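You operate a simulated robot arm through the tools that you are given. There is no shell and no other tool. Be economical: measure what you need, move in short steps, check, and stop when the job is done.

You run a simulated robot arm. Do the job below in one go: nothing can be reset, and whatever is moved stays where it is left.

TASK
New game: score markers back to 0 and the dial to round 1.

It is judged by the outcome, as a careful person would: the job done as asked, and still so three seconds after it is handed in. It fails if anything else is knocked over, pushed out of place, dropped, spilled or broken.

THE ROBOT
A 7-joint arm with a two-finger parallel gripper, fixed in place. Base frame: the origin is at the foot of the arm, x ahead of it, y to its left, z up; the work surface is at about z = 740. Lengths are in mm, angles in degrees, forces in N, time in s.
With the tool pointing down near the work surface it reaches from about 300 to 680 mm from the base axis. Its first joint turns from -66.0 to 66.0 degrees. Payload 1.57 kg.
Tool frame: the origin (TCP) lies between the finger pads and is the grasp point; the fingertips stand 30 mm ahead of it; z points along the fingers, y is the line along which they close. Largest opening 110 mm; finger width 24, thickness 12; the body of the gripper, 48 by 112 mm, starts 78 mm behind the TCP.
Orientation is that of the tool frame in the base frame, as [roll, pitch, yaw] about the fixed x, y, z axes, in that order (R = Rz(yaw) Ry(pitch) Rx(roll)). With the fingers straight down and closing along the base's y, the tool's x points along the base's -x, its y along +y and its z along -z.

THE INTERFACE
- The arm moves only by the tool step_arm. Its argument "series" is a list of rows, each an object of numbers (a shift or turn left out is 0, a gripper value left out holds the last): "dx", "dy", "dz": the shift along the tool's x, y, z in m; "wx", "wy", "wz": the turn, a rotation vector about the tool's x, y, z in degrees; "jaw": the opening, from 0 (shut) to 1 (fully open). In form: [{"dx": .., "dy": .., "dz": .., "wx": .., "wy": .., "wz": .., "jaw": ..}, ...]. A call has 1 to 12 rows; each row is the pose to reach, as a shift and turn from the pose commanded when the call began, along the tool's axes at that moment. A row lasts 0.2 s, in which the tool goes at most 50 mm and 8.6 degrees; a call with a longer step from one row to the next is refused whole, and so is a gripper value outside its range. A pose out of reach is approached as far as the arm can. The call stops where the force on the tool passes 70 N (or 10 N more than at its start, if that is more) or the arm is blocked; 0.2 s more then pass. The fingers move at their own pace (about 108 mm/s each) and stop on an object; they squeeze with about 30 N. The grip force told is the motor's: it shows also when the fingers shut on nothing. Time passes only in rows, and 0.2 s behind the last, so rows that repeat a pose let the fingers close. The reply holds the time, the measured pose of the TCP, the force on the tool along the base axes, the opening and the grip force, in the units named above and with some noise, with the torque about the TCP (base axes, N m) and any sound that the robot's microphone picked up, and new pictures: "pictures" is both (left out), scene, wrist or none.
- Cameras (640 x 400 px; columns grow to the right, rows downward): "scene" is fixed at [170, -436.2, 1379.4]; the picture's right is [0.44, -0.90, 0.00], its down [-0.67, -0.33, -0.67] and it looks along [0.60, 0.29, -0.74] (base axes); focal length 322 px, centre (320, 200). "wrist" rides on the gripper at [70, 16, -141] in the tool frame; the picture's right is [-0.23, 0.97, 0.00], its down [-0.86, -0.20, -0.48] and it looks along [-0.47, -0.11, 0.88] (tool axes); focal length 222 px, centre (320, 200). There is no depth. A picture from a camera that has moved, and an enlarged one, comes with that camera's place and axes in the base frame and with its lens. The place of the scene camera against the robot may be out by one fixed shift of up to 18 mm in any direction.
- enlarge(camera, box): a new picture of the part [left, top, right, bottom] of that camera's present view, enlarged. It takes no simulated time.
- close_job(): hands the job in; it is judged then, once.

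Work in short steps. Places have to be worked out from the pictures, the camera data and where the tool is seen: move nearer, look again, correct. Check each grasp and each placing, and mend what went wrong. You have 120 turns and 200 pictures in all, those below and enlarged ones among them. Open the gripper and draw the arm clear of the work before you hand the job in, unless the task says otherwise; then end with one line.

The tools are called after "Emit:" as name(argument=value, ...) on one line, values as JSON. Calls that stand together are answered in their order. step_arm: Moves the arm, as the interface text tells. Its arguments: {"type":"object","properties":{"series":{"type":"array"},"pictures":{"type":"string","enum":["both","scene","wrist","none"]}},"required":["series"]} The other tools are called the same way: enlarge (camera, box) takes an enlarged picture of a part of a camera's view; close_job () hands the job in.

At the start:

```text
clock: 0.0
eef_pos: [400.9, -190.0, 1086.2]
ee_rot: [-180.0, 0.0, 180.0]
contact_force: [0.7, 0.1, -0.1]
moment: [0.0, 0.0, -0.01]
grip_width: 109.6
finger_force: 0.0
```

scene: 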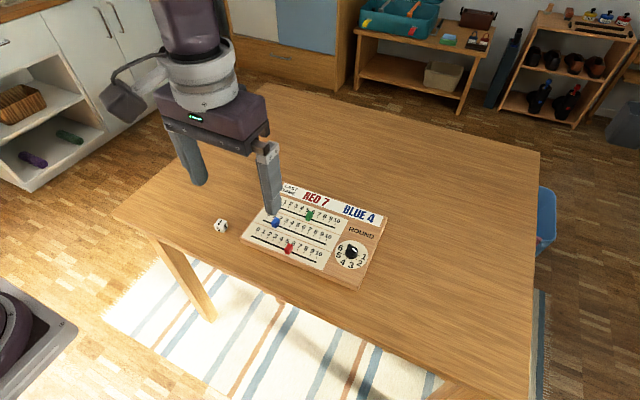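
wrist: 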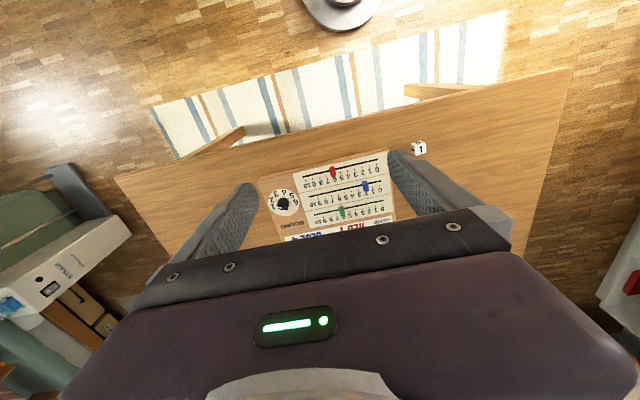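

I see a score board with three sliders (green, blue, red) and a round dial. I'll enlarge both views to read it.

Emit:
enlarge(camera="scene", box=[220, 170, 400, 290])

Emit:
enlarge(camera="wrist", box=[240, 140, 440, 250])

```text
3.33 times, centred on (310, 230) of scene
camera zoom: at [170.0, -436.2, 1379.4], right [0.44, -0.9, 0.0], down [-0.67, -0.33, -0.67], along [0.6, 0.29, -0.74], focal length 1074 px, centre (353, 100)
```

zoom: 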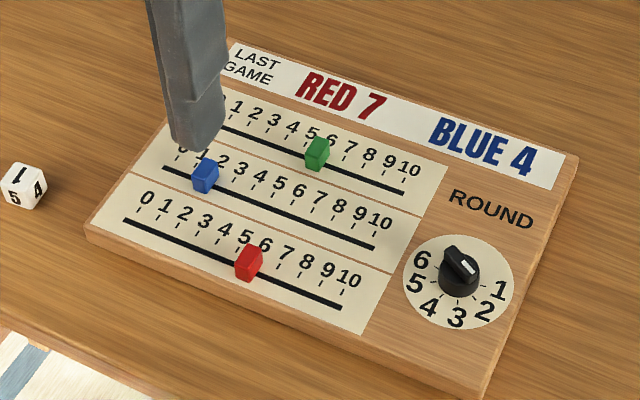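

```text
3.20 times, centred on (340, 195) of wrist
camera zoom: at [331.5, -172.8, 1227.0], right [0.23, 0.97, 0.0], down [0.86, -0.2, 0.48], along [0.47, -0.11, -0.88], focal length 711 px, centre (256, 216)
```

zoom: 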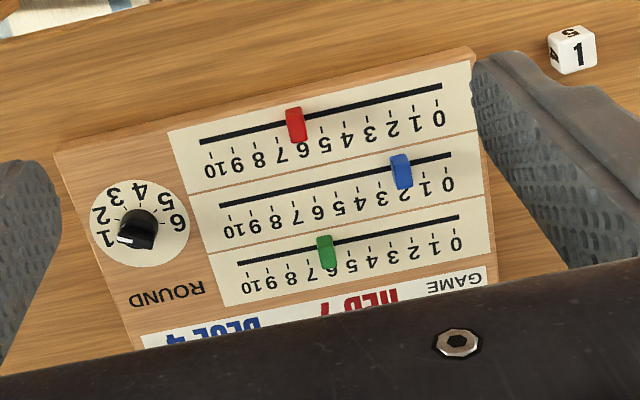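

The tracks run along base y, with 0 near y≈-86 and 10 near y≈-256. They sit at x≈512 (red), 564 (blue) and 615 (green), and the dial is near (568,-319). I'll come closer for better measurements.

Emit:
step_arm(series=[{"dx": -0.02, "dz": 0.04}, {"dx": -0.04, "dz": 0.08}, {"dx": -0.06, "dz": 0.12}, {"dx": -0.07, "dz": 0.15}, {"dx": -0.07, "dz": 0.15}], pictures="wrist")

```text
clock: 1.2
eef_pos: [470.8, -189.8, 936.0]
ee_rot: [-179.9, 0.1, -179.9]
contact_force: [0.8, -0.3, 0.6]
moment: [-0.04, 0.0, 0.0]
grip_width: 110.2
finger_force: 0.0
camera wrist: at [400.8, -173.1, 1077.3], right [0.23, 0.97, 0.0], down [0.85, -0.2, 0.48], along [0.47, -0.11, -0.88], focal length 222 px, centre (320, 200)
```

wrist: 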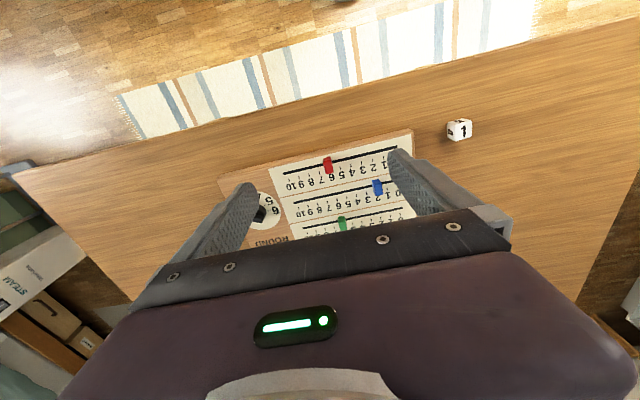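

I'll enlarge the board here to measure it and to get the marker heights.

Emit:
enlarge(camera="wrist", box=[220, 120, 420, 245])

```text
3.20 times, centred on (320, 182) of wrist
camera zoom: at [400.8, -173.1, 1077.3], right [0.23, 0.97, 0.0], down [0.85, -0.2, 0.48], along [0.47, -0.11, -0.88], focal length 711 px, centre (320, 256)
```

zoom: 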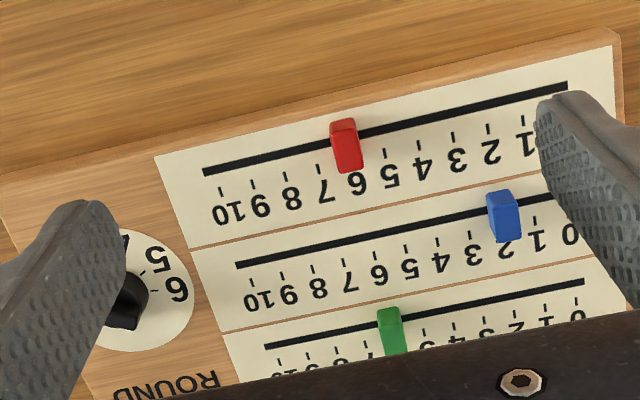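

Board top is about z≈762, and red is at about (512,-187). I'll move above it with the jaw partly closed and check.

Emit:
step_arm(series=[{"dx": -0.02, "dy": 0.001, "dz": 0.035, "jaw": 0.4}, {"dx": -0.041, "dy": 0.003, "dz": 0.076, "jaw": 0.4}, {"dx": -0.041, "dy": 0.003, "dz": 0.09, "jaw": 0.4}, {"dx": -0.041, "dy": 0.003, "dz": 0.09, "jaw": 0.4}])

```text
clock: 2.2
eef_pos: [511.1, -186.7, 846.0]
ee_rot: [-180.0, 0.0, 179.9]
contact_force: [0.5, -0.5, -0.5]
moment: [0.02, -0.01, 0.01]
grip_width: 44.1
finger_force: 0.0
camera wrist: at [441.3, -170.5, 986.2], right [0.23, 0.97, 0.0], down [0.86, -0.2, 0.48], along [0.47, -0.11, -0.88], focal length 222 px, centre (320, 200)
```

scene: 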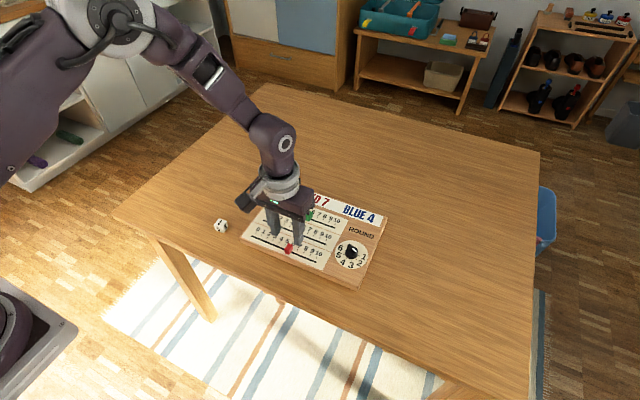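
wrist: 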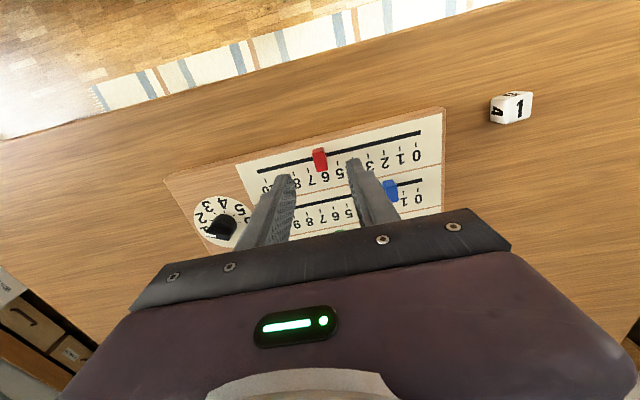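

Emit:
enlarge(camera="wrist", box=[160, 100, 460, 250])

Emit:
enlarge(camera="scene", box=[230, 180, 400, 290])

```text
2.13 times, centred on (310, 175) of wrist
camera zoom: at [441.3, -170.5, 986.2], right [0.23, 0.97, 0.0], down [0.86, -0.2, 0.48], along [0.47, -0.11, -0.88], focal length 474 px, centre (341, 253)
```

zoom: 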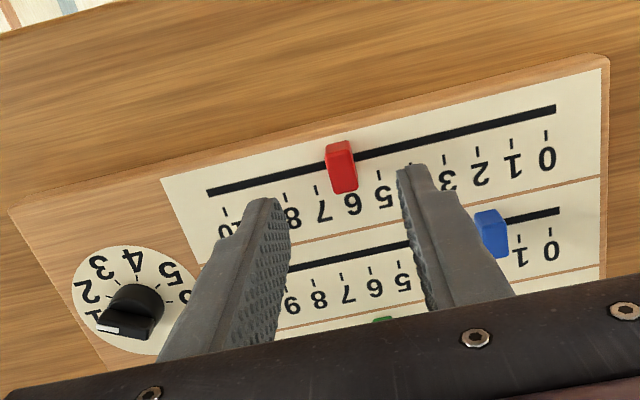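

```text
3.64 times, centred on (315, 235) of scene
camera zoom: at [170.1, -436.2, 1379.4], right [0.44, -0.9, 0.0], down [-0.67, -0.33, -0.67], along [0.6, 0.29, -0.74], focal length 1172 px, centre (338, 73)
```

zoom: 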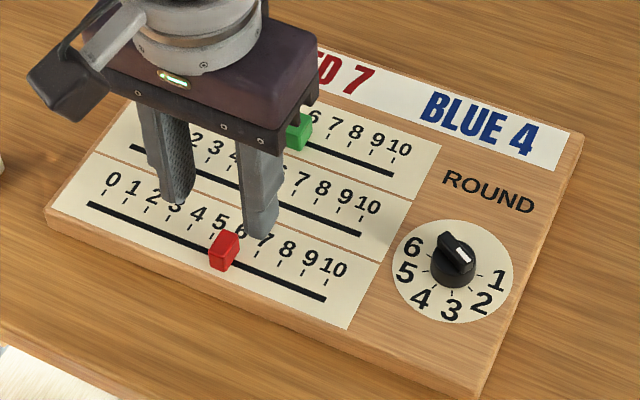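

The estimate agrees: red is at (511,-187), and the 0 tick is near y≈-91. I'll descend so the tips are just above the board, then close.

Emit:
step_arm(series=[{"dz": 0.025}, {"dz": 0.048}, {"dz": 0.048}, {"dz": 0.048, "jaw": 0.0}, {"dz": 0.048, "jaw": 0.0}, {"dz": 0.048, "jaw": 0.0}])

```text
clock: 3.6
eef_pos: [511.7, -186.3, 797.4]
ee_rot: [-180.0, -0.1, 180.0]
contact_force: [1.4, 1.0, 0.3]
moment: [0.02, -0.06, 0.38]
grip_width: 10.6
finger_force: 28.7
camera wrist: at [441.8, -170.0, 938.5], right [0.23, 0.97, 0.0], down [0.86, -0.2, 0.48], along [0.47, -0.11, -0.88], focal length 222 px, centre (320, 200)
```

scene: 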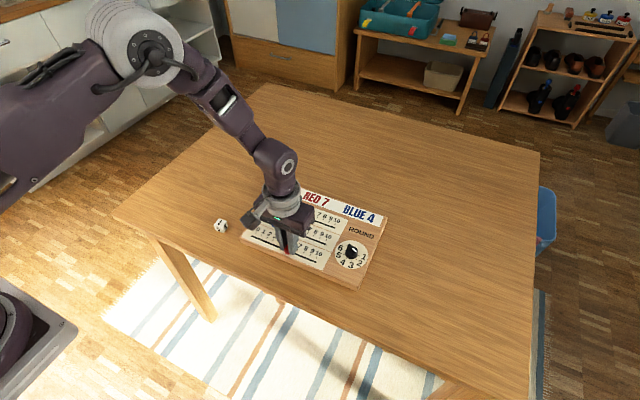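
wrist: 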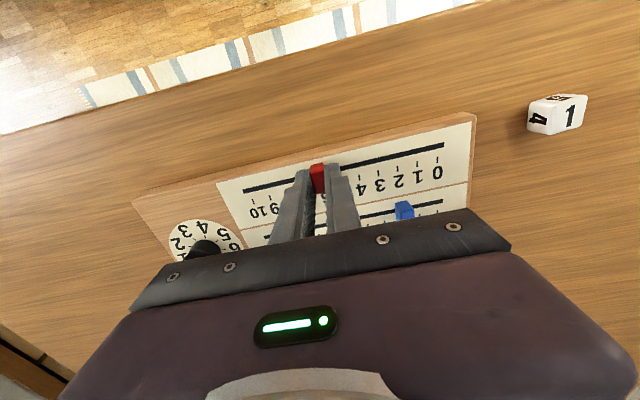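

Red is gripped (10.6 mm). I'll drag it toward 0 in small steps, starting with 30 mm as a test.

Emit:
step_arm(series=[{"dy": 0.008}, {"dy": 0.016}, {"dy": 0.024}, {"dy": 0.032}], pictures="wrist")

```text
clock: 4.6
eef_pos: [513.0, -154.4, 797.2]
ee_rot: [180.0, -0.1, 179.8]
contact_force: [-4.3, -0.3, 0.2]
moment: [-0.03, -0.05, 0.03]
grip_width: 10.5
finger_force: 28.5
camera wrist: at [442.3, -137.4, 938.7], right [0.23, 0.97, 0.0], down [0.86, -0.2, 0.48], along [0.46, -0.11, -0.88], focal length 222 px, centre (320, 200)
```

wrist: 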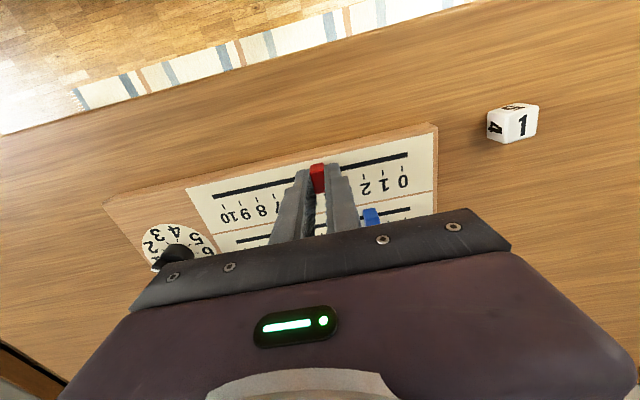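

The marker slides and the board stays put. The small x-force suggests the track is slightly skewed, so I'll ease x by 1–2 mm while continuing to just short of 0.

Emit:
step_arm(series=[{"dx": 0.001, "dy": 0.01}, {"dx": 0.001, "dy": 0.02}, {"dx": 0.0015, "dy": 0.03}, {"dx": 0.002, "dy": 0.04}, {"dx": 0.002, "dy": 0.05}, {"dx": 0.002, "dy": 0.056}], pictures="wrist")

Emit:
enlarge(camera="wrist", box=[240, 120, 440, 245])

Emit:
enlarge(camera="scene", box=[230, 180, 400, 290])

```text
clock: 6.0
eef_pos: [510.0, -97.8, 798.0]
ee_rot: [-179.9, -0.1, 179.9]
contact_force: [1.8, 1.0, 0.1]
moment: [-0.01, -0.04, 0.14]
grip_width: 10.3
finger_force: 28.7
camera wrist: at [440.8, -80.9, 939.0], right [0.23, 0.97, 0.0], down [0.86, -0.2, 0.48], along [0.47, -0.11, -0.88], focal length 222 px, centre (320, 200)
```

wrist: 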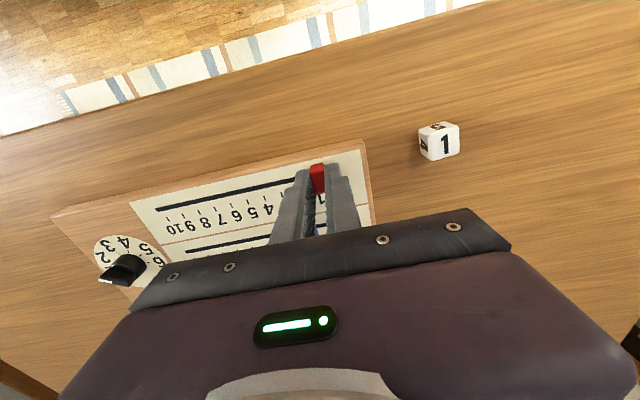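

```text
3.20 times, centred on (340, 182) of wrist
camera zoom: at [440.8, -80.9, 939.0], right [0.23, 0.97, 0.0], down [0.86, -0.2, 0.48], along [0.47, -0.11, -0.88], focal length 711 px, centre (256, 256)
```

zoom: 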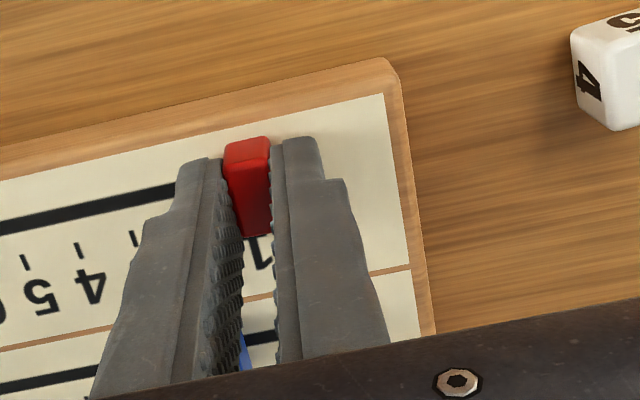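

```text
3.64 times, centred on (315, 235) of scene
camera zoom: at [170.1, -436.2, 1379.4], right [0.44, -0.9, 0.0], down [-0.67, -0.33, -0.67], along [0.6, 0.29, -0.74], focal length 1172 px, centre (338, 73)
```

zoom: 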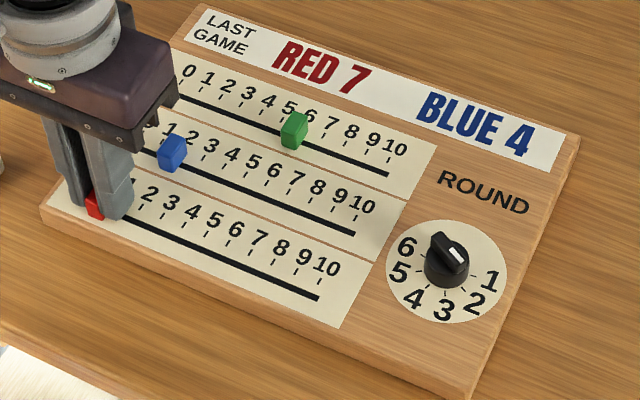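

Red is about 9 mm short of the 0 tick. The board also seems to have crept a few mm, so I'll move gently from here.

Emit:
step_arm(series=[{"dy": 0.002}, {"dy": 0.004}, {"dy": 0.006}, {"dy": 0.008}, {"dy": 0.009}], pictures="none")

Emit:
enlarge(camera="wrist", box=[240, 120, 440, 245])

Emit:
enlarge(camera="scene", box=[230, 180, 400, 290])

```text
clock: 7.2
eef_pos: [509.9, -90.3, 797.0]
ee_rot: [179.9, 0.0, -179.9]
contact_force: [-0.7, 0.9, -0.7]
moment: [0.01, -0.39, 0.14]
grip_width: 10.4
finger_force: 28.1
```

```text
3.20 times, centred on (340, 182) of wrist
camera zoom: at [440.6, -72.8, 938.8], right [0.23, 0.97, 0.0], down [0.86, -0.2, 0.48], along [0.47, -0.11, -0.88], focal length 711 px, centre (256, 256)
```

zoom: 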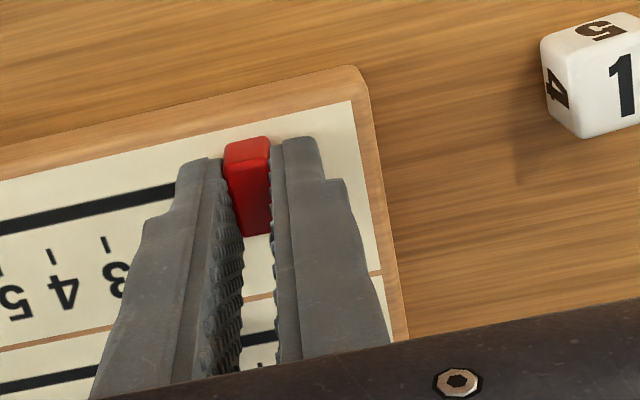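

```text
3.64 times, centred on (315, 235) of scene
camera zoom: at [170.0, -436.2, 1379.4], right [0.44, -0.9, 0.0], down [-0.67, -0.33, -0.67], along [0.6, 0.29, -0.74], focal length 1172 px, centre (338, 73)
```

zoom: 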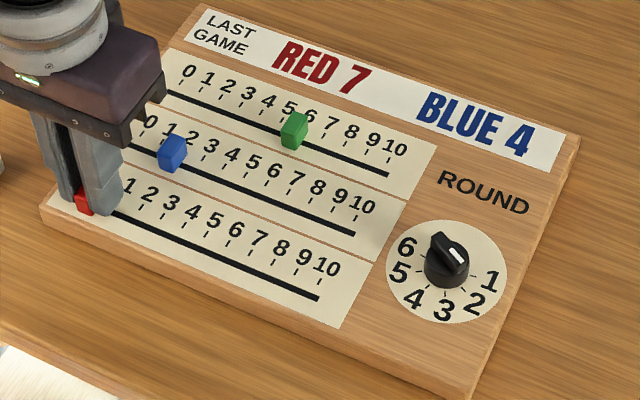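

The board held still and red is now within about 1–2 mm of 0. I'll release, lift straight up and look.

Emit:
step_arm(series=[{"jaw": 0.3}, {"jaw": 0.3}, {"dz": -0.03, "jaw": 0.3}, {"dz": -0.07, "jaw": 0.3}, {"dz": -0.07, "dy": -0.03, "jaw": 0.4}, {"dz": -0.07, "dy": -0.03, "jaw": 0.4}], pictures="none")

Emit:
enlarge(camera="wrist", box=[240, 110, 440, 235])

Emit:
enlarge(camera="scene", box=[230, 180, 400, 290])

```text
clock: 8.6
eef_pos: [510.4, -118.3, 868.5]
ee_rot: [-180.0, 0.0, -180.0]
contact_force: [0.9, 0.2, 0.6]
moment: [0.0, 0.01, 0.02]
grip_width: 43.9
finger_force: 0.0
```

```text
3.20 times, centred on (340, 172) of wrist
camera zoom: at [440.7, -101.6, 1008.8], right [0.23, 0.97, 0.0], down [0.86, -0.2, 0.48], along [0.47, -0.11, -0.88], focal length 711 px, centre (256, 288)
```

zoom: 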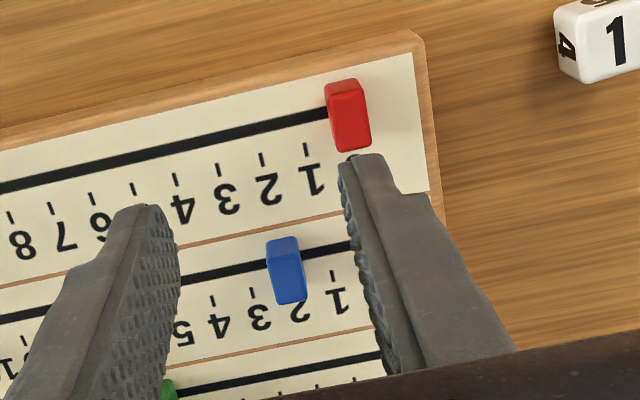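

```text
3.64 times, centred on (315, 235) of scene
camera zoom: at [170.0, -436.2, 1379.4], right [0.44, -0.9, 0.0], down [-0.67, -0.33, -0.67], along [0.6, 0.29, -0.74], focal length 1172 px, centre (338, 73)
```

zoom: 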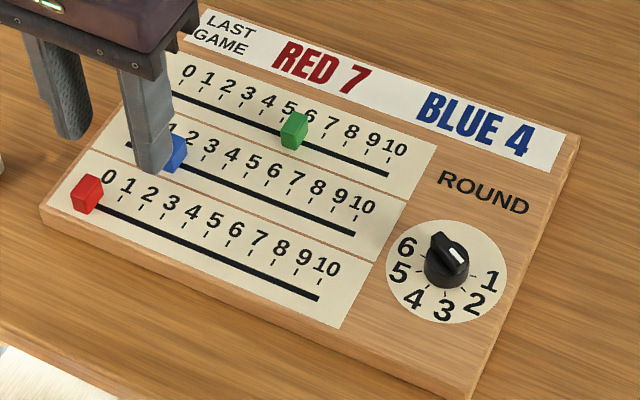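

Red sits on 0. Blue is next, at about (564,-120). I'll go above it, descend and grip.

Emit:
step_arm(series=[{"dx": -0.03, "dy": -0.001}, {"dx": -0.0535, "dy": -0.002}, {"dx": -0.0535, "dy": -0.002, "dz": 0.04}, {"dx": -0.0535, "dy": -0.002, "dz": 0.071}, {"dx": -0.0535, "dy": -0.002, "dz": 0.071}, {"dx": -0.0535, "dy": -0.002, "dz": 0.071, "jaw": 0}, {"dx": -0.0535, "dy": -0.002, "dz": 0.071, "jaw": 0}, {"dx": -0.0535, "dy": -0.002, "dz": 0.071, "jaw": 0}], pictures="none")

Emit:
enlarge(camera="wrist", box=[240, 110, 440, 235])

Emit:
enlarge(camera="scene", box=[230, 180, 400, 290])

```text
clock: 10.4
eef_pos: [565.4, -120.9, 797.1]
ee_rot: [179.9, 0.1, 179.9]
contact_force: [-0.1, 0.4, 0.0]
moment: [0.04, -0.19, 0.12]
grip_width: 10.9
finger_force: 29.0
```

```text
3.20 times, centred on (340, 172) of wrist
camera zoom: at [495.0, -104.1, 937.7], right [0.23, 0.97, 0.0], down [0.86, -0.2, 0.48], along [0.47, -0.11, -0.88], focal length 711 px, centre (256, 288)
```

zoom: 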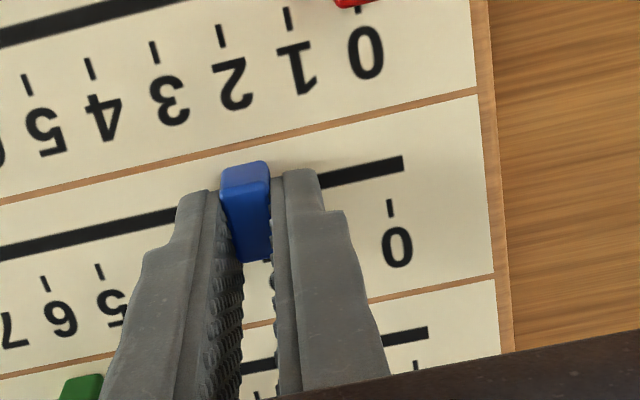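

```text
3.64 times, centred on (315, 235) of scene
camera zoom: at [170.1, -436.2, 1379.4], right [0.44, -0.9, 0.0], down [-0.67, -0.33, -0.67], along [0.6, 0.29, -0.74], focal length 1172 px, centre (338, 73)
```

zoom: 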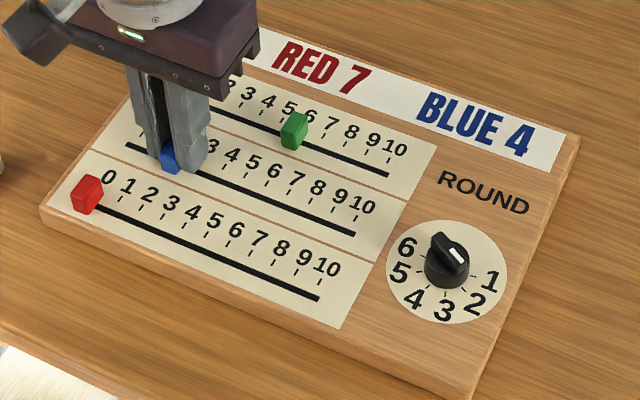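

Blue is gripped at y≈-121, and its 0 tick measures about y≈-86.5. I'll drag it 34 mm.

Emit:
step_arm(series=[{"dy": 0.006}, {"dy": 0.012}, {"dy": 0.018}, {"dy": 0.024}, {"dy": 0.029}, {"dy": 0.032}, {"dy": 0.034}, {"dy": 0.034}], pictures="none")

Emit:
enlarge(camera="wrist", box=[240, 110, 440, 235])

Emit:
enlarge(camera="scene", box=[230, 180, 400, 290])

```text
clock: 12.2
eef_pos: [564.6, -86.7, 797.0]
ee_rot: [180.0, 0.0, 180.0]
contact_force: [-0.4, 1.1, 0.2]
moment: [0.04, -0.08, 0.15]
grip_width: 10.5
finger_force: 28.1
```

```text
3.20 times, centred on (340, 172) of wrist
camera zoom: at [494.3, -70.6, 938.1], right [0.23, 0.97, 0.0], down [0.86, -0.2, 0.48], along [0.47, -0.11, -0.88], focal length 711 px, centre (256, 288)
```

zoom: 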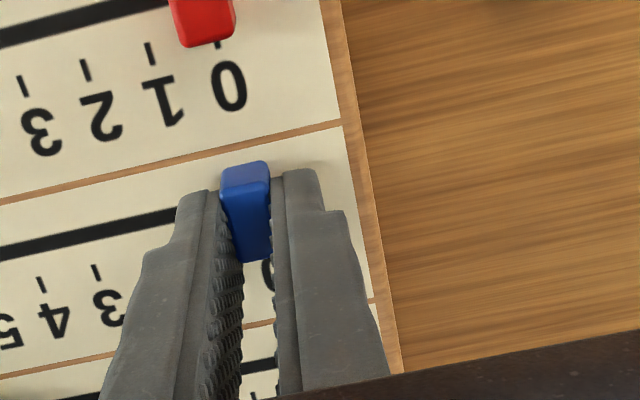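

```text
3.64 times, centred on (315, 235) of scene
camera zoom: at [170.1, -436.2, 1379.4], right [0.44, -0.9, 0.0], down [-0.67, -0.33, -0.67], along [0.6, 0.29, -0.74], focal length 1172 px, centre (338, 73)
```

zoom: 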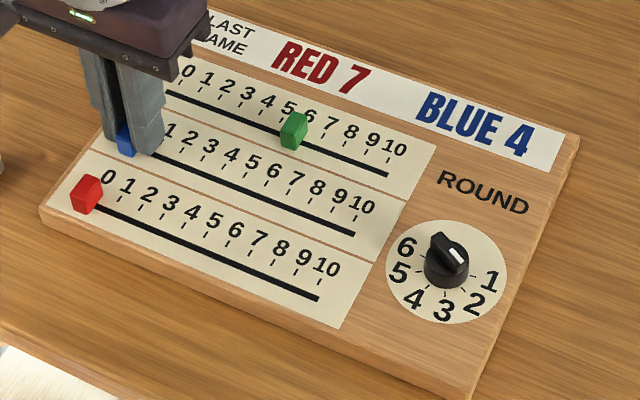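

Blue appears to be at 0. Releasing and lifting to check.

Emit:
step_arm(series=[{"jaw": 0.3}, {"jaw": 0.3}, {"dz": -0.03, "jaw": 0.3}, {"dz": -0.07, "jaw": 0.3}, {"dz": -0.07, "dy": -0.045, "jaw": 0.4}, {"dz": -0.07, "dy": -0.045, "jaw": 0.4}], pictures="none")

Emit:
enlarge(camera="wrist", box=[240, 110, 440, 235])

```text
clock: 13.6
eef_pos: [565.1, -131.4, 864.0]
ee_rot: [-180.0, -0.1, 179.9]
contact_force: [-0.2, 0.0, -0.6]
moment: [-0.01, 0.0, 0.0]
grip_width: 44.0
finger_force: 0.0
```

```text
3.20 times, centred on (340, 172) of wrist
camera zoom: at [495.7, -115.6, 1005.8], right [0.23, 0.97, 0.0], down [0.86, -0.2, 0.48], along [0.47, -0.11, -0.88], focal length 711 px, centre (256, 288)
```

zoom: 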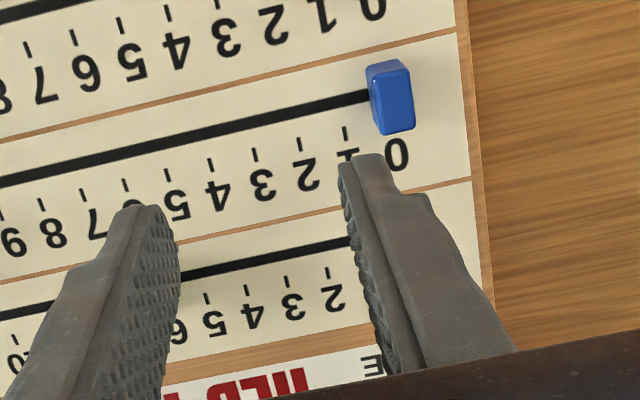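

Blue is at 0 to within about a millimetre. Next I'll move above green, near (617,-186), and look before descending.

Emit:
step_arm(series=[{"dx": -0.025, "dy": -0.025}, {"dx": -0.05, "dy": -0.0545}, {"dx": -0.052, "dy": -0.0545}], pictures="none")

Emit:
enlarge(camera="wrist", box=[220, 100, 440, 237])

Emit:
enlarge(camera="scene", box=[230, 180, 400, 290])

```text
clock: 14.4
eef_pos: [615.8, -186.7, 866.3]
ee_rot: [-180.0, 0.0, -180.0]
contact_force: [0.2, 0.0, 0.6]
moment: [-0.02, 0.01, -0.01]
grip_width: 43.9
finger_force: 0.0
```

```text
2.91 times, centred on (330, 168) of wrist
camera zoom: at [546.9, -170.5, 1007.2], right [0.23, 0.97, 0.0], down [0.86, -0.2, 0.48], along [0.47, -0.11, -0.88], focal length 646 px, centre (291, 292)
```

zoom: 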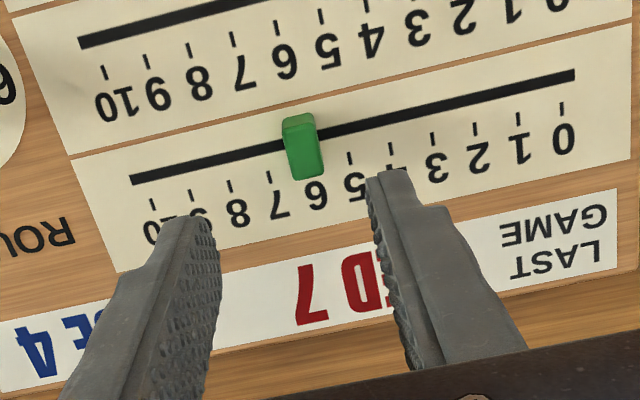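

```text
3.64 times, centred on (315, 235) of scene
camera zoom: at [170.0, -436.2, 1379.4], right [0.44, -0.9, 0.0], down [-0.67, -0.33, -0.67], along [0.6, 0.29, -0.74], focal length 1172 px, centre (338, 73)
```

zoom: 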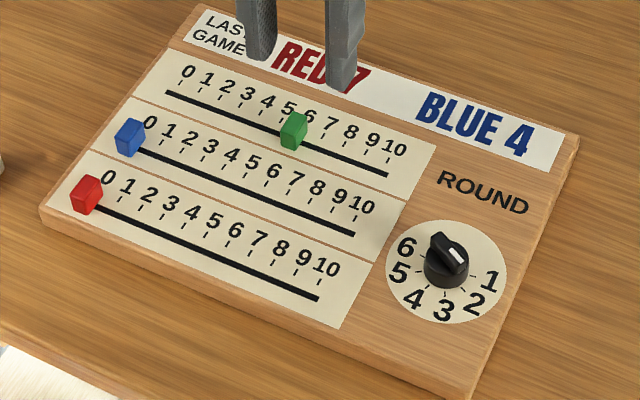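

Green measures (614.5,-183), and its 0 tick is at y≈-85.5. Descending and gripping.

Emit:
step_arm(series=[{"dx": 0.001, "dy": 0.0035, "dz": 0.035}, {"dx": 0.001, "dy": 0.0035, "dz": 0.069}, {"dx": 0.001, "dy": 0.0035, "dz": 0.069}, {"dx": 0.001, "dy": 0.0035, "dz": 0.069, "jaw": 0}, {"dx": 0.001, "dy": 0.0035, "dz": 0.069, "jaw": 0}, {"dx": 0.001, "dy": 0.0035, "dz": 0.069, "jaw": 0}], pictures="none")

Emit:
enlarge(camera="wrist", box=[240, 110, 440, 235])

```text
clock: 15.8
eef_pos: [617.9, -181.1, 796.5]
ee_rot: [180.0, 0.0, 180.0]
contact_force: [1.9, 1.0, -0.4]
moment: [0.03, -0.15, 0.13]
grip_width: 10.9
finger_force: 28.2
```

```text
3.20 times, centred on (340, 172) of wrist
camera zoom: at [547.1, -165.0, 938.2], right [0.23, 0.97, 0.0], down [0.86, -0.2, 0.48], along [0.47, -0.11, -0.88], focal length 711 px, centre (256, 288)
```

zoom: 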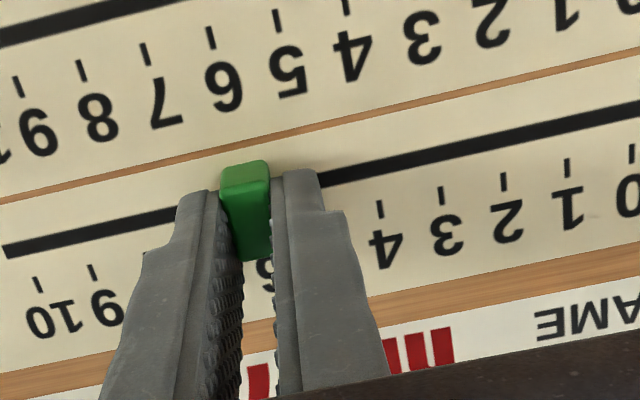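

Green is gripped (10.9 mm). Dragging about 95 mm toward 0, in two stages so I can check in between.

Emit:
step_arm(series=[{"dy": 0.007}, {"dy": 0.014}, {"dy": 0.021}, {"dy": 0.028}, {"dy": 0.035}, {"dy": 0.042}, {"dy": 0.049}, {"dy": 0.056}, {"dy": 0.063}, {"dy": 0.07}, {"dy": 0.075}, {"dy": 0.08}], pictures="none")

Emit:
enlarge(camera="wrist", box=[240, 110, 440, 235])

Emit:
enlarge(camera="scene", box=[230, 180, 400, 290])

```text
clock: 18.4
eef_pos: [614.5, -103.9, 797.9]
ee_rot: [180.0, 0.0, 179.9]
contact_force: [1.5, 0.9, -0.2]
moment: [0.01, -0.01, 0.06]
grip_width: 10.8
finger_force: 27.9
```

```text
3.20 times, centred on (340, 172) of wrist
camera zoom: at [545.3, -86.7, 938.8], right [0.23, 0.97, 0.0], down [0.86, -0.2, 0.48], along [0.47, -0.11, -0.88], focal length 711 px, centre (256, 288)
```

zoom: 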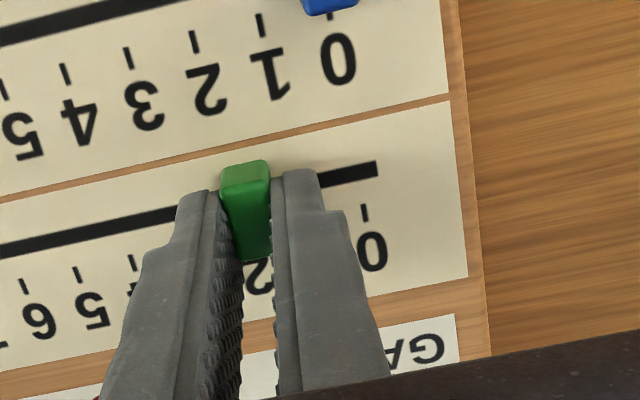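

```text
3.64 times, centred on (315, 235) of scene
camera zoom: at [170.2, -436.2, 1379.4], right [0.44, -0.9, 0.0], down [-0.67, -0.33, -0.67], along [0.6, 0.29, -0.74], focal length 1172 px, centre (338, 73)
```

zoom: 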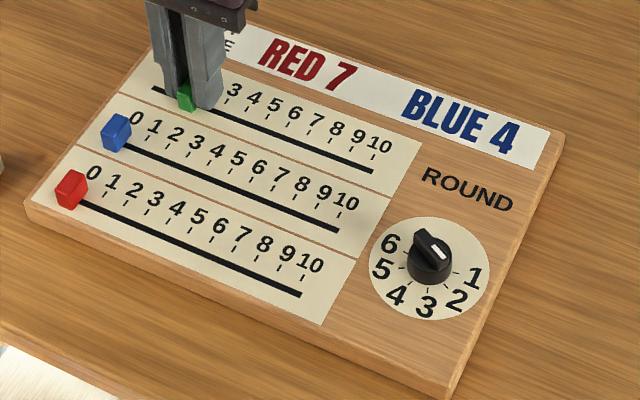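

The board itself crept about 10 mm toward +y during that long drag, so green is only at about 1.8. I'll continue slowly toward 0 while watching the board, and move the board back afterwards.

Emit:
step_arm(series=[{"dy": 0.002}, {"dy": 0.004}, {"dy": 0.006}, {"dy": 0.008}, {"dy": 0.01}, {"dy": 0.012}, {"dy": 0.014}], pictures="none")

Emit:
enlarge(camera="wrist", box=[240, 110, 440, 235])

Emit:
enlarge(camera="scene", box=[230, 180, 400, 290])

```text
clock: 20.0
eef_pos: [614.8, -89.2, 797.8]
ee_rot: [-179.9, -0.1, 180.0]
contact_force: [-0.2, -1.1, -0.1]
moment: [0.02, -0.12, 0.03]
grip_width: 10.7
finger_force: 29.0
```

```text
3.20 times, centred on (340, 172) of wrist
camera zoom: at [545.3, -72.8, 939.1], right [0.23, 0.97, 0.0], down [0.85, -0.2, 0.48], along [0.47, -0.11, -0.88], focal length 711 px, centre (256, 288)
```

zoom: 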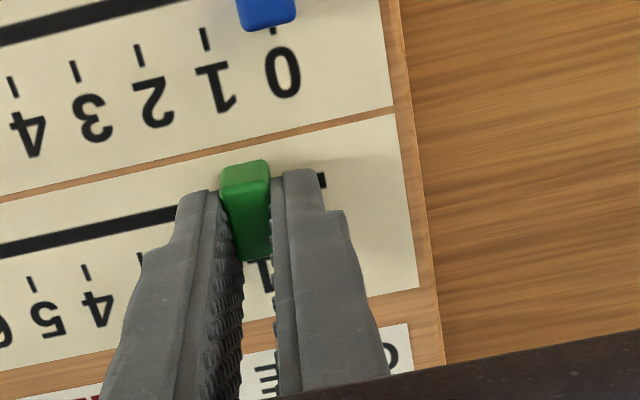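

```text
3.64 times, centred on (315, 235) of scene
camera zoom: at [170.1, -436.2, 1379.4], right [0.44, -0.9, 0.0], down [-0.67, -0.33, -0.67], along [0.6, 0.29, -0.74], focal length 1172 px, centre (338, 73)
```

zoom: 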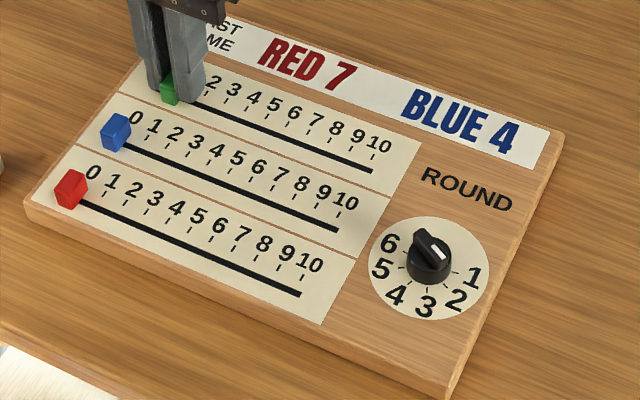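

At 10 mm/s the board stays still. About 12.5 mm remains, so I'll continue at that speed.

Emit:
step_arm(series=[{"dy": 0.002}, {"dy": 0.004}, {"dy": 0.006}, {"dy": 0.008}, {"dy": 0.01}, {"dy": 0.0115}, {"dy": 0.0125}], pictures="none")

Emit:
enlarge(camera="wrist", box=[240, 110, 440, 235])

Emit:
enlarge(camera="scene", box=[230, 180, 400, 290])

```text
clock: 21.6
eef_pos: [614.6, -76.8, 798.8]
ee_rot: [180.0, 0.0, 180.0]
contact_force: [0.4, 0.4, 0.5]
moment: [0.09, 0.04, 0.06]
grip_width: 10.5
finger_force: 28.0
```

```text
3.20 times, centred on (340, 172) of wrist
camera zoom: at [544.9, -60.1, 939.4], right [0.23, 0.97, 0.0], down [0.86, -0.2, 0.48], along [0.47, -0.11, -0.88], focal length 711 px, centre (256, 288)
```

zoom: 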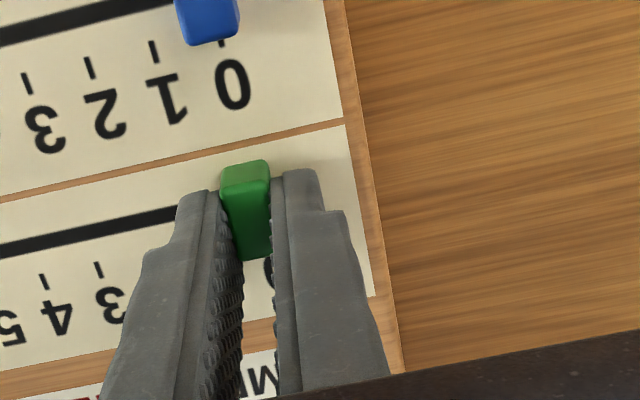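

```text
3.64 times, centred on (315, 235) of scene
camera zoom: at [170.2, -436.2, 1379.4], right [0.44, -0.9, 0.0], down [-0.67, -0.33, -0.67], along [0.6, 0.29, -0.74], focal length 1172 px, centre (338, 73)
```

zoom: 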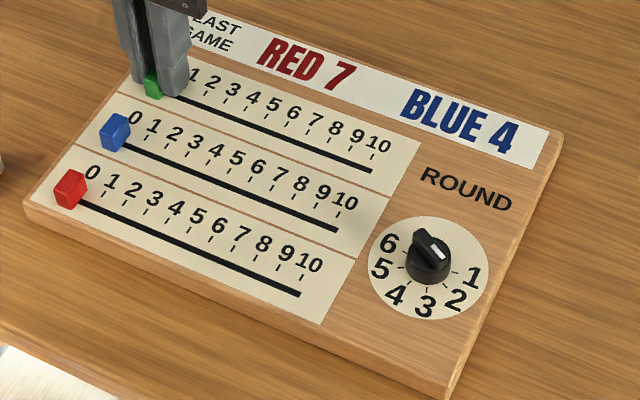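

Green is within about 1 mm of 0. One last nudge, then release and lift.

Emit:
step_arm(series=[{"dy": 0.001}, {"dy": 0.001}, {"dy": 0.001, "jaw": 0.3}, {"dy": 0.001, "jaw": 0.3}, {"dy": 0.001, "dz": -0.03}, {"dy": 0.001, "dz": -0.07}, {"dy": -0.04, "dx": 0.03, "dz": -0.1}, {"dy": -0.08, "dx": 0.06, "dz": -0.1}, {"dy": -0.12, "dx": 0.09, "dz": -0.1}, {"dy": -0.15, "dx": 0.1, "dz": -0.1}, {"dy": -0.15, "dx": 0.1, "dz": -0.1}])

Emit:
enlarge(camera="wrist", box=[180, 100, 440, 250])

Emit:
enlarge(camera="scene", box=[230, 180, 400, 290])

```text
refused: row 7 steps farther than a row can; nothing moved
```

```text
2.46 times, centred on (310, 175) of wrist
camera zoom: at [544.9, -60.1, 939.4], right [0.23, 0.97, 0.0], down [0.86, -0.2, 0.48], along [0.47, -0.11, -0.88], focal length 547 px, centre (345, 262)
```

zoom: 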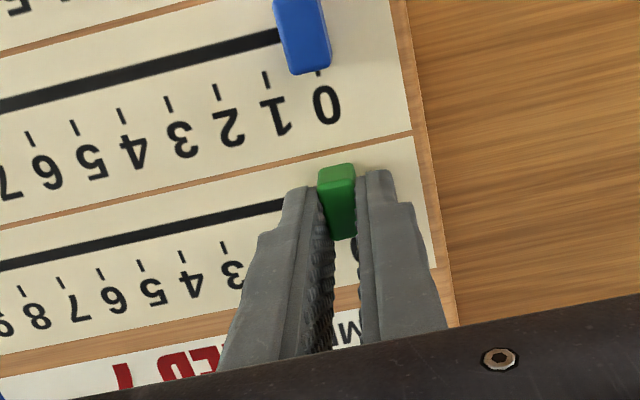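

```text
3.64 times, centred on (315, 235) of scene
camera zoom: at [170.2, -436.2, 1379.4], right [0.44, -0.9, 0.0], down [-0.67, -0.33, -0.67], along [0.6, 0.29, -0.74], focal length 1172 px, centre (338, 73)
```

zoom: 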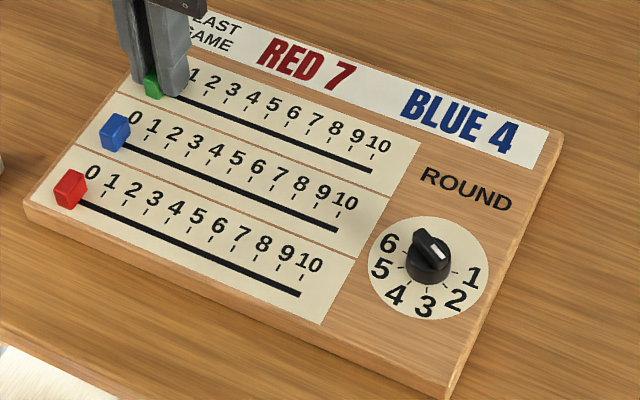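

That call was refused for too long a step, so I'll repeat it with smaller ones.

Emit:
step_arm(series=[{"dy": 0.001}, {"dy": 0.001}, {"dy": 0.001, "jaw": 0.3}, {"dy": 0.001, "jaw": 0.3}, {"dy": 0.001, "dz": -0.03}, {"dy": 0.001, "dz": -0.07}, {"dy": -0.03, "dx": 0.02, "dz": -0.09}, {"dy": -0.06, "dx": 0.05, "dz": -0.1}, {"dy": -0.1, "dx": 0.07, "dz": -0.1}, {"dy": -0.14, "dx": 0.09, "dz": -0.1}, {"dy": -0.14, "dx": 0.09, "dz": -0.1}], pictures="wrist")

Emit:
enlarge(camera="wrist", box=[180, 100, 440, 250])

Emit:
enlarge(camera="scene", box=[230, 180, 400, 290])

```text
clock: 24.0
eef_pos: [525.0, -216.7, 896.0]
ee_rot: [-179.9, -0.1, -180.0]
contact_force: [0.3, 0.5, -0.4]
moment: [0.03, -0.01, 0.03]
grip_width: 32.8
finger_force: 0.1
camera wrist: at [454.9, -199.3, 1037.5], right [0.23, 0.97, 0.0], down [0.86, -0.2, 0.48], along [0.47, -0.11, -0.88], focal length 222 px, centre (320, 200)
```

wrist: 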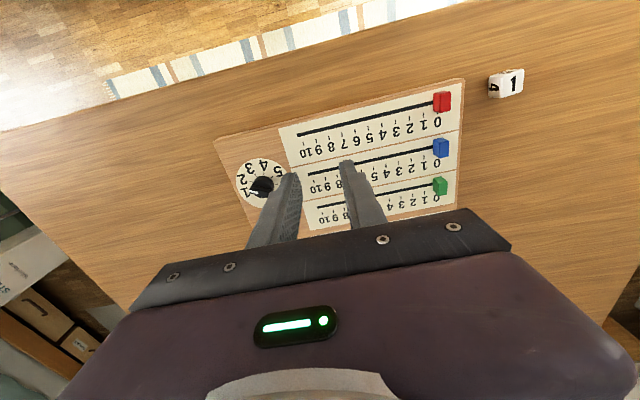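

```text
2.46 times, centred on (310, 175) of wrist
camera zoom: at [454.9, -199.3, 1037.5], right [0.23, 0.97, 0.0], down [0.86, -0.2, 0.48], along [0.47, -0.11, -0.88], focal length 547 px, centre (345, 262)
```

zoom: 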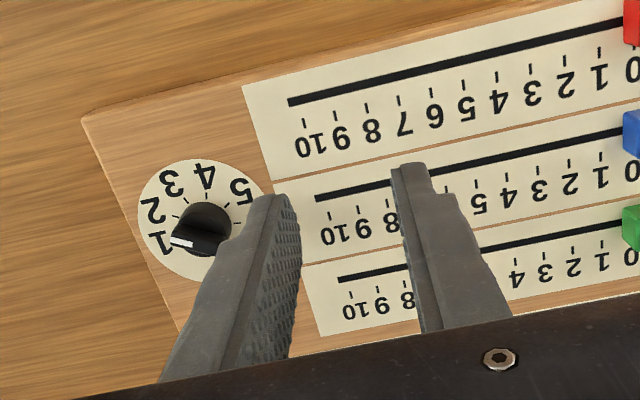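

```text
3.64 times, centred on (315, 235) of scene
camera zoom: at [170.0, -436.2, 1379.4], right [0.44, -0.9, 0.0], down [-0.67, -0.33, -0.67], along [0.6, 0.29, -0.74], focal length 1172 px, centre (338, 73)
```

zoom: 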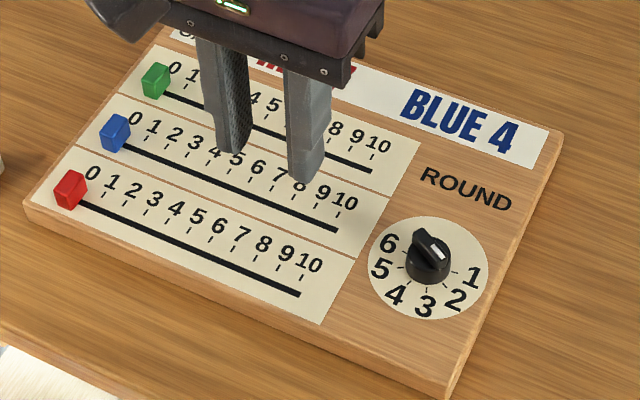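

All three markers are at 0. Now the dial, centred near (558,-304). I'll move above it with the jaw open and read the pointer.

Emit:
step_arm(series=[{"dy": -0.04, "jaw": 0.9}, {"dy": -0.085, "dx": -0.01}, {"dy": -0.085, "dx": -0.02}, {"dy": -0.085, "dx": -0.02}], pictures="none")

Emit:
enlarge(camera="wrist", box=[250, 120, 410, 220])

Emit:
enlarge(camera="scene", box=[310, 220, 390, 270])

```text
clock: 25.0
eef_pos: [545.2, -301.2, 898.2]
ee_rot: [180.0, 0.0, 180.0]
contact_force: [-0.2, 0.0, 0.4]
moment: [0.0, -0.02, 0.02]
grip_width: 99.0
finger_force: 0.0
```

```text
4.00 times, centred on (330, 170) of wrist
camera zoom: at [475.6, -284.7, 1039.1], right [0.23, 0.97, 0.0], down [0.86, -0.2, 0.48], along [0.47, -0.11, -0.88], focal length 888 px, centre (280, 320)
```

zoom: 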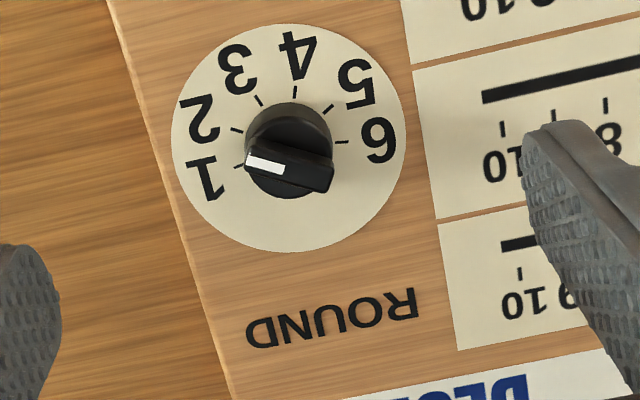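

```text
8.00 times, centred on (350, 245) of scene
camera zoom: at [170.0, -436.2, 1379.4], right [0.44, -0.9, 0.0], down [-0.67, -0.33, -0.67], along [0.6, 0.29, -0.74], focal length 2578 px, centre (80, -160)
```

zoom: 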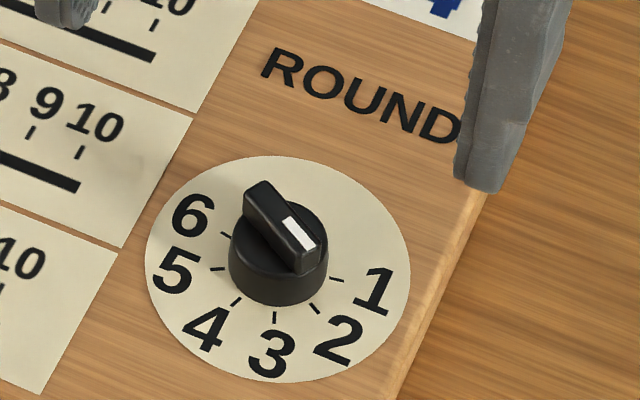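

Working out the tick and stripe directions, the ticks are 40° apart and "1" is at -79.5° in base. The pointer stripe is at about -115°, which is round 2. The knob needs about +36° CCW, with its centre at (561.5,-302). I'll align the gripper across the knob's bar.

Emit:
step_arm(series=[{"wz": -8, "dx": -0.008, "jaw": 0.5}, {"wz": -16, "dx": -0.016, "dy": -0.001}, {"wz": -24, "dx": -0.016, "dy": -0.001}, {"wz": -32, "dx": -0.016, "dy": -0.001}, {"wz": -40, "dx": -0.016, "dy": -0.001}, {"wz": -48, "dx": -0.016, "dy": -0.001}, {"wz": -56, "dx": -0.016, "dy": -0.001}, {"wz": -64.5, "dx": -0.016, "dy": -0.001, "dz": 0.03}, {"wz": -64.5, "dx": -0.016, "dy": -0.001, "dz": 0.05}, {"wz": -64.5, "dx": -0.016, "dy": -0.001, "dz": 0.05}])

Emit:
enlarge(camera="wrist", box=[240, 110, 400, 210])

Emit:
enlarge(camera="scene", box=[310, 200, 390, 270])

```text
clock: 27.2
eef_pos: [560.5, -302.8, 849.6]
ee_rot: [-179.9, 0.0, -115.4]
contact_force: [0.5, 0.9, 0.2]
moment: [0.0, -0.04, -0.04]
grip_width: 55.0
finger_force: 0.1
camera wrist: at [515.5, -359.3, 989.3], right [-0.78, 0.62, 0.0], down [0.55, 0.69, 0.48], along [0.3, 0.37, -0.88], focal length 222 px, centre (320, 200)
```

scene: 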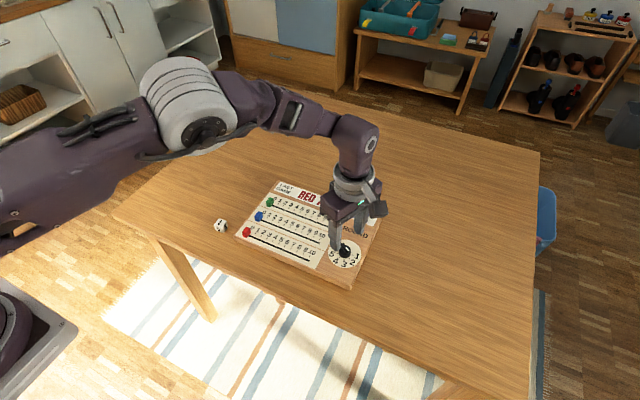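
wrist: 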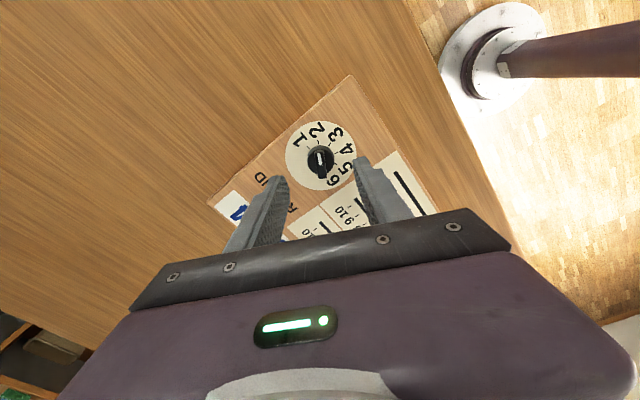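

```text
4.00 times, centred on (320, 160) of wrist
camera zoom: at [515.5, -359.3, 989.3], right [-0.78, 0.62, 0.0], down [0.55, 0.69, 0.48], along [0.3, 0.37, -0.88], focal length 888 px, centre (320, 360)
```

zoom: 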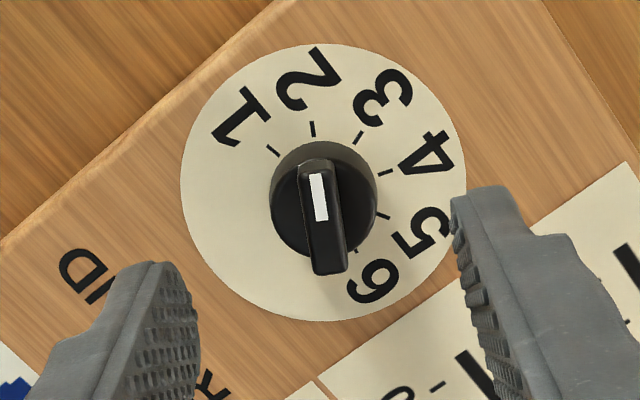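

```text
5.71 times, centred on (350, 235) of scene
camera zoom: at [170.0, -436.2, 1379.4], right [0.44, -0.9, 0.0], down [-0.67, -0.33, -0.67], along [0.6, 0.29, -0.74], focal length 1841 px, centre (149, 0)
```

zoom: 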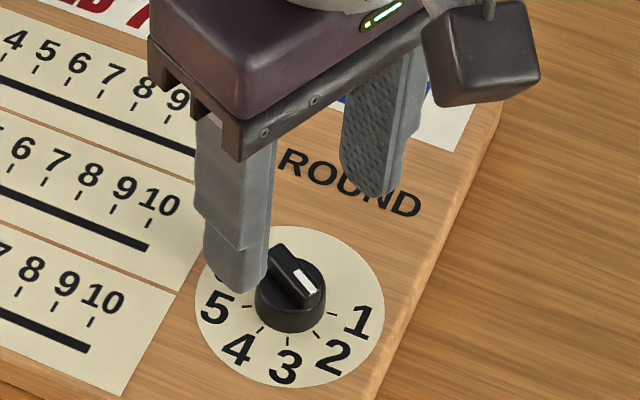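

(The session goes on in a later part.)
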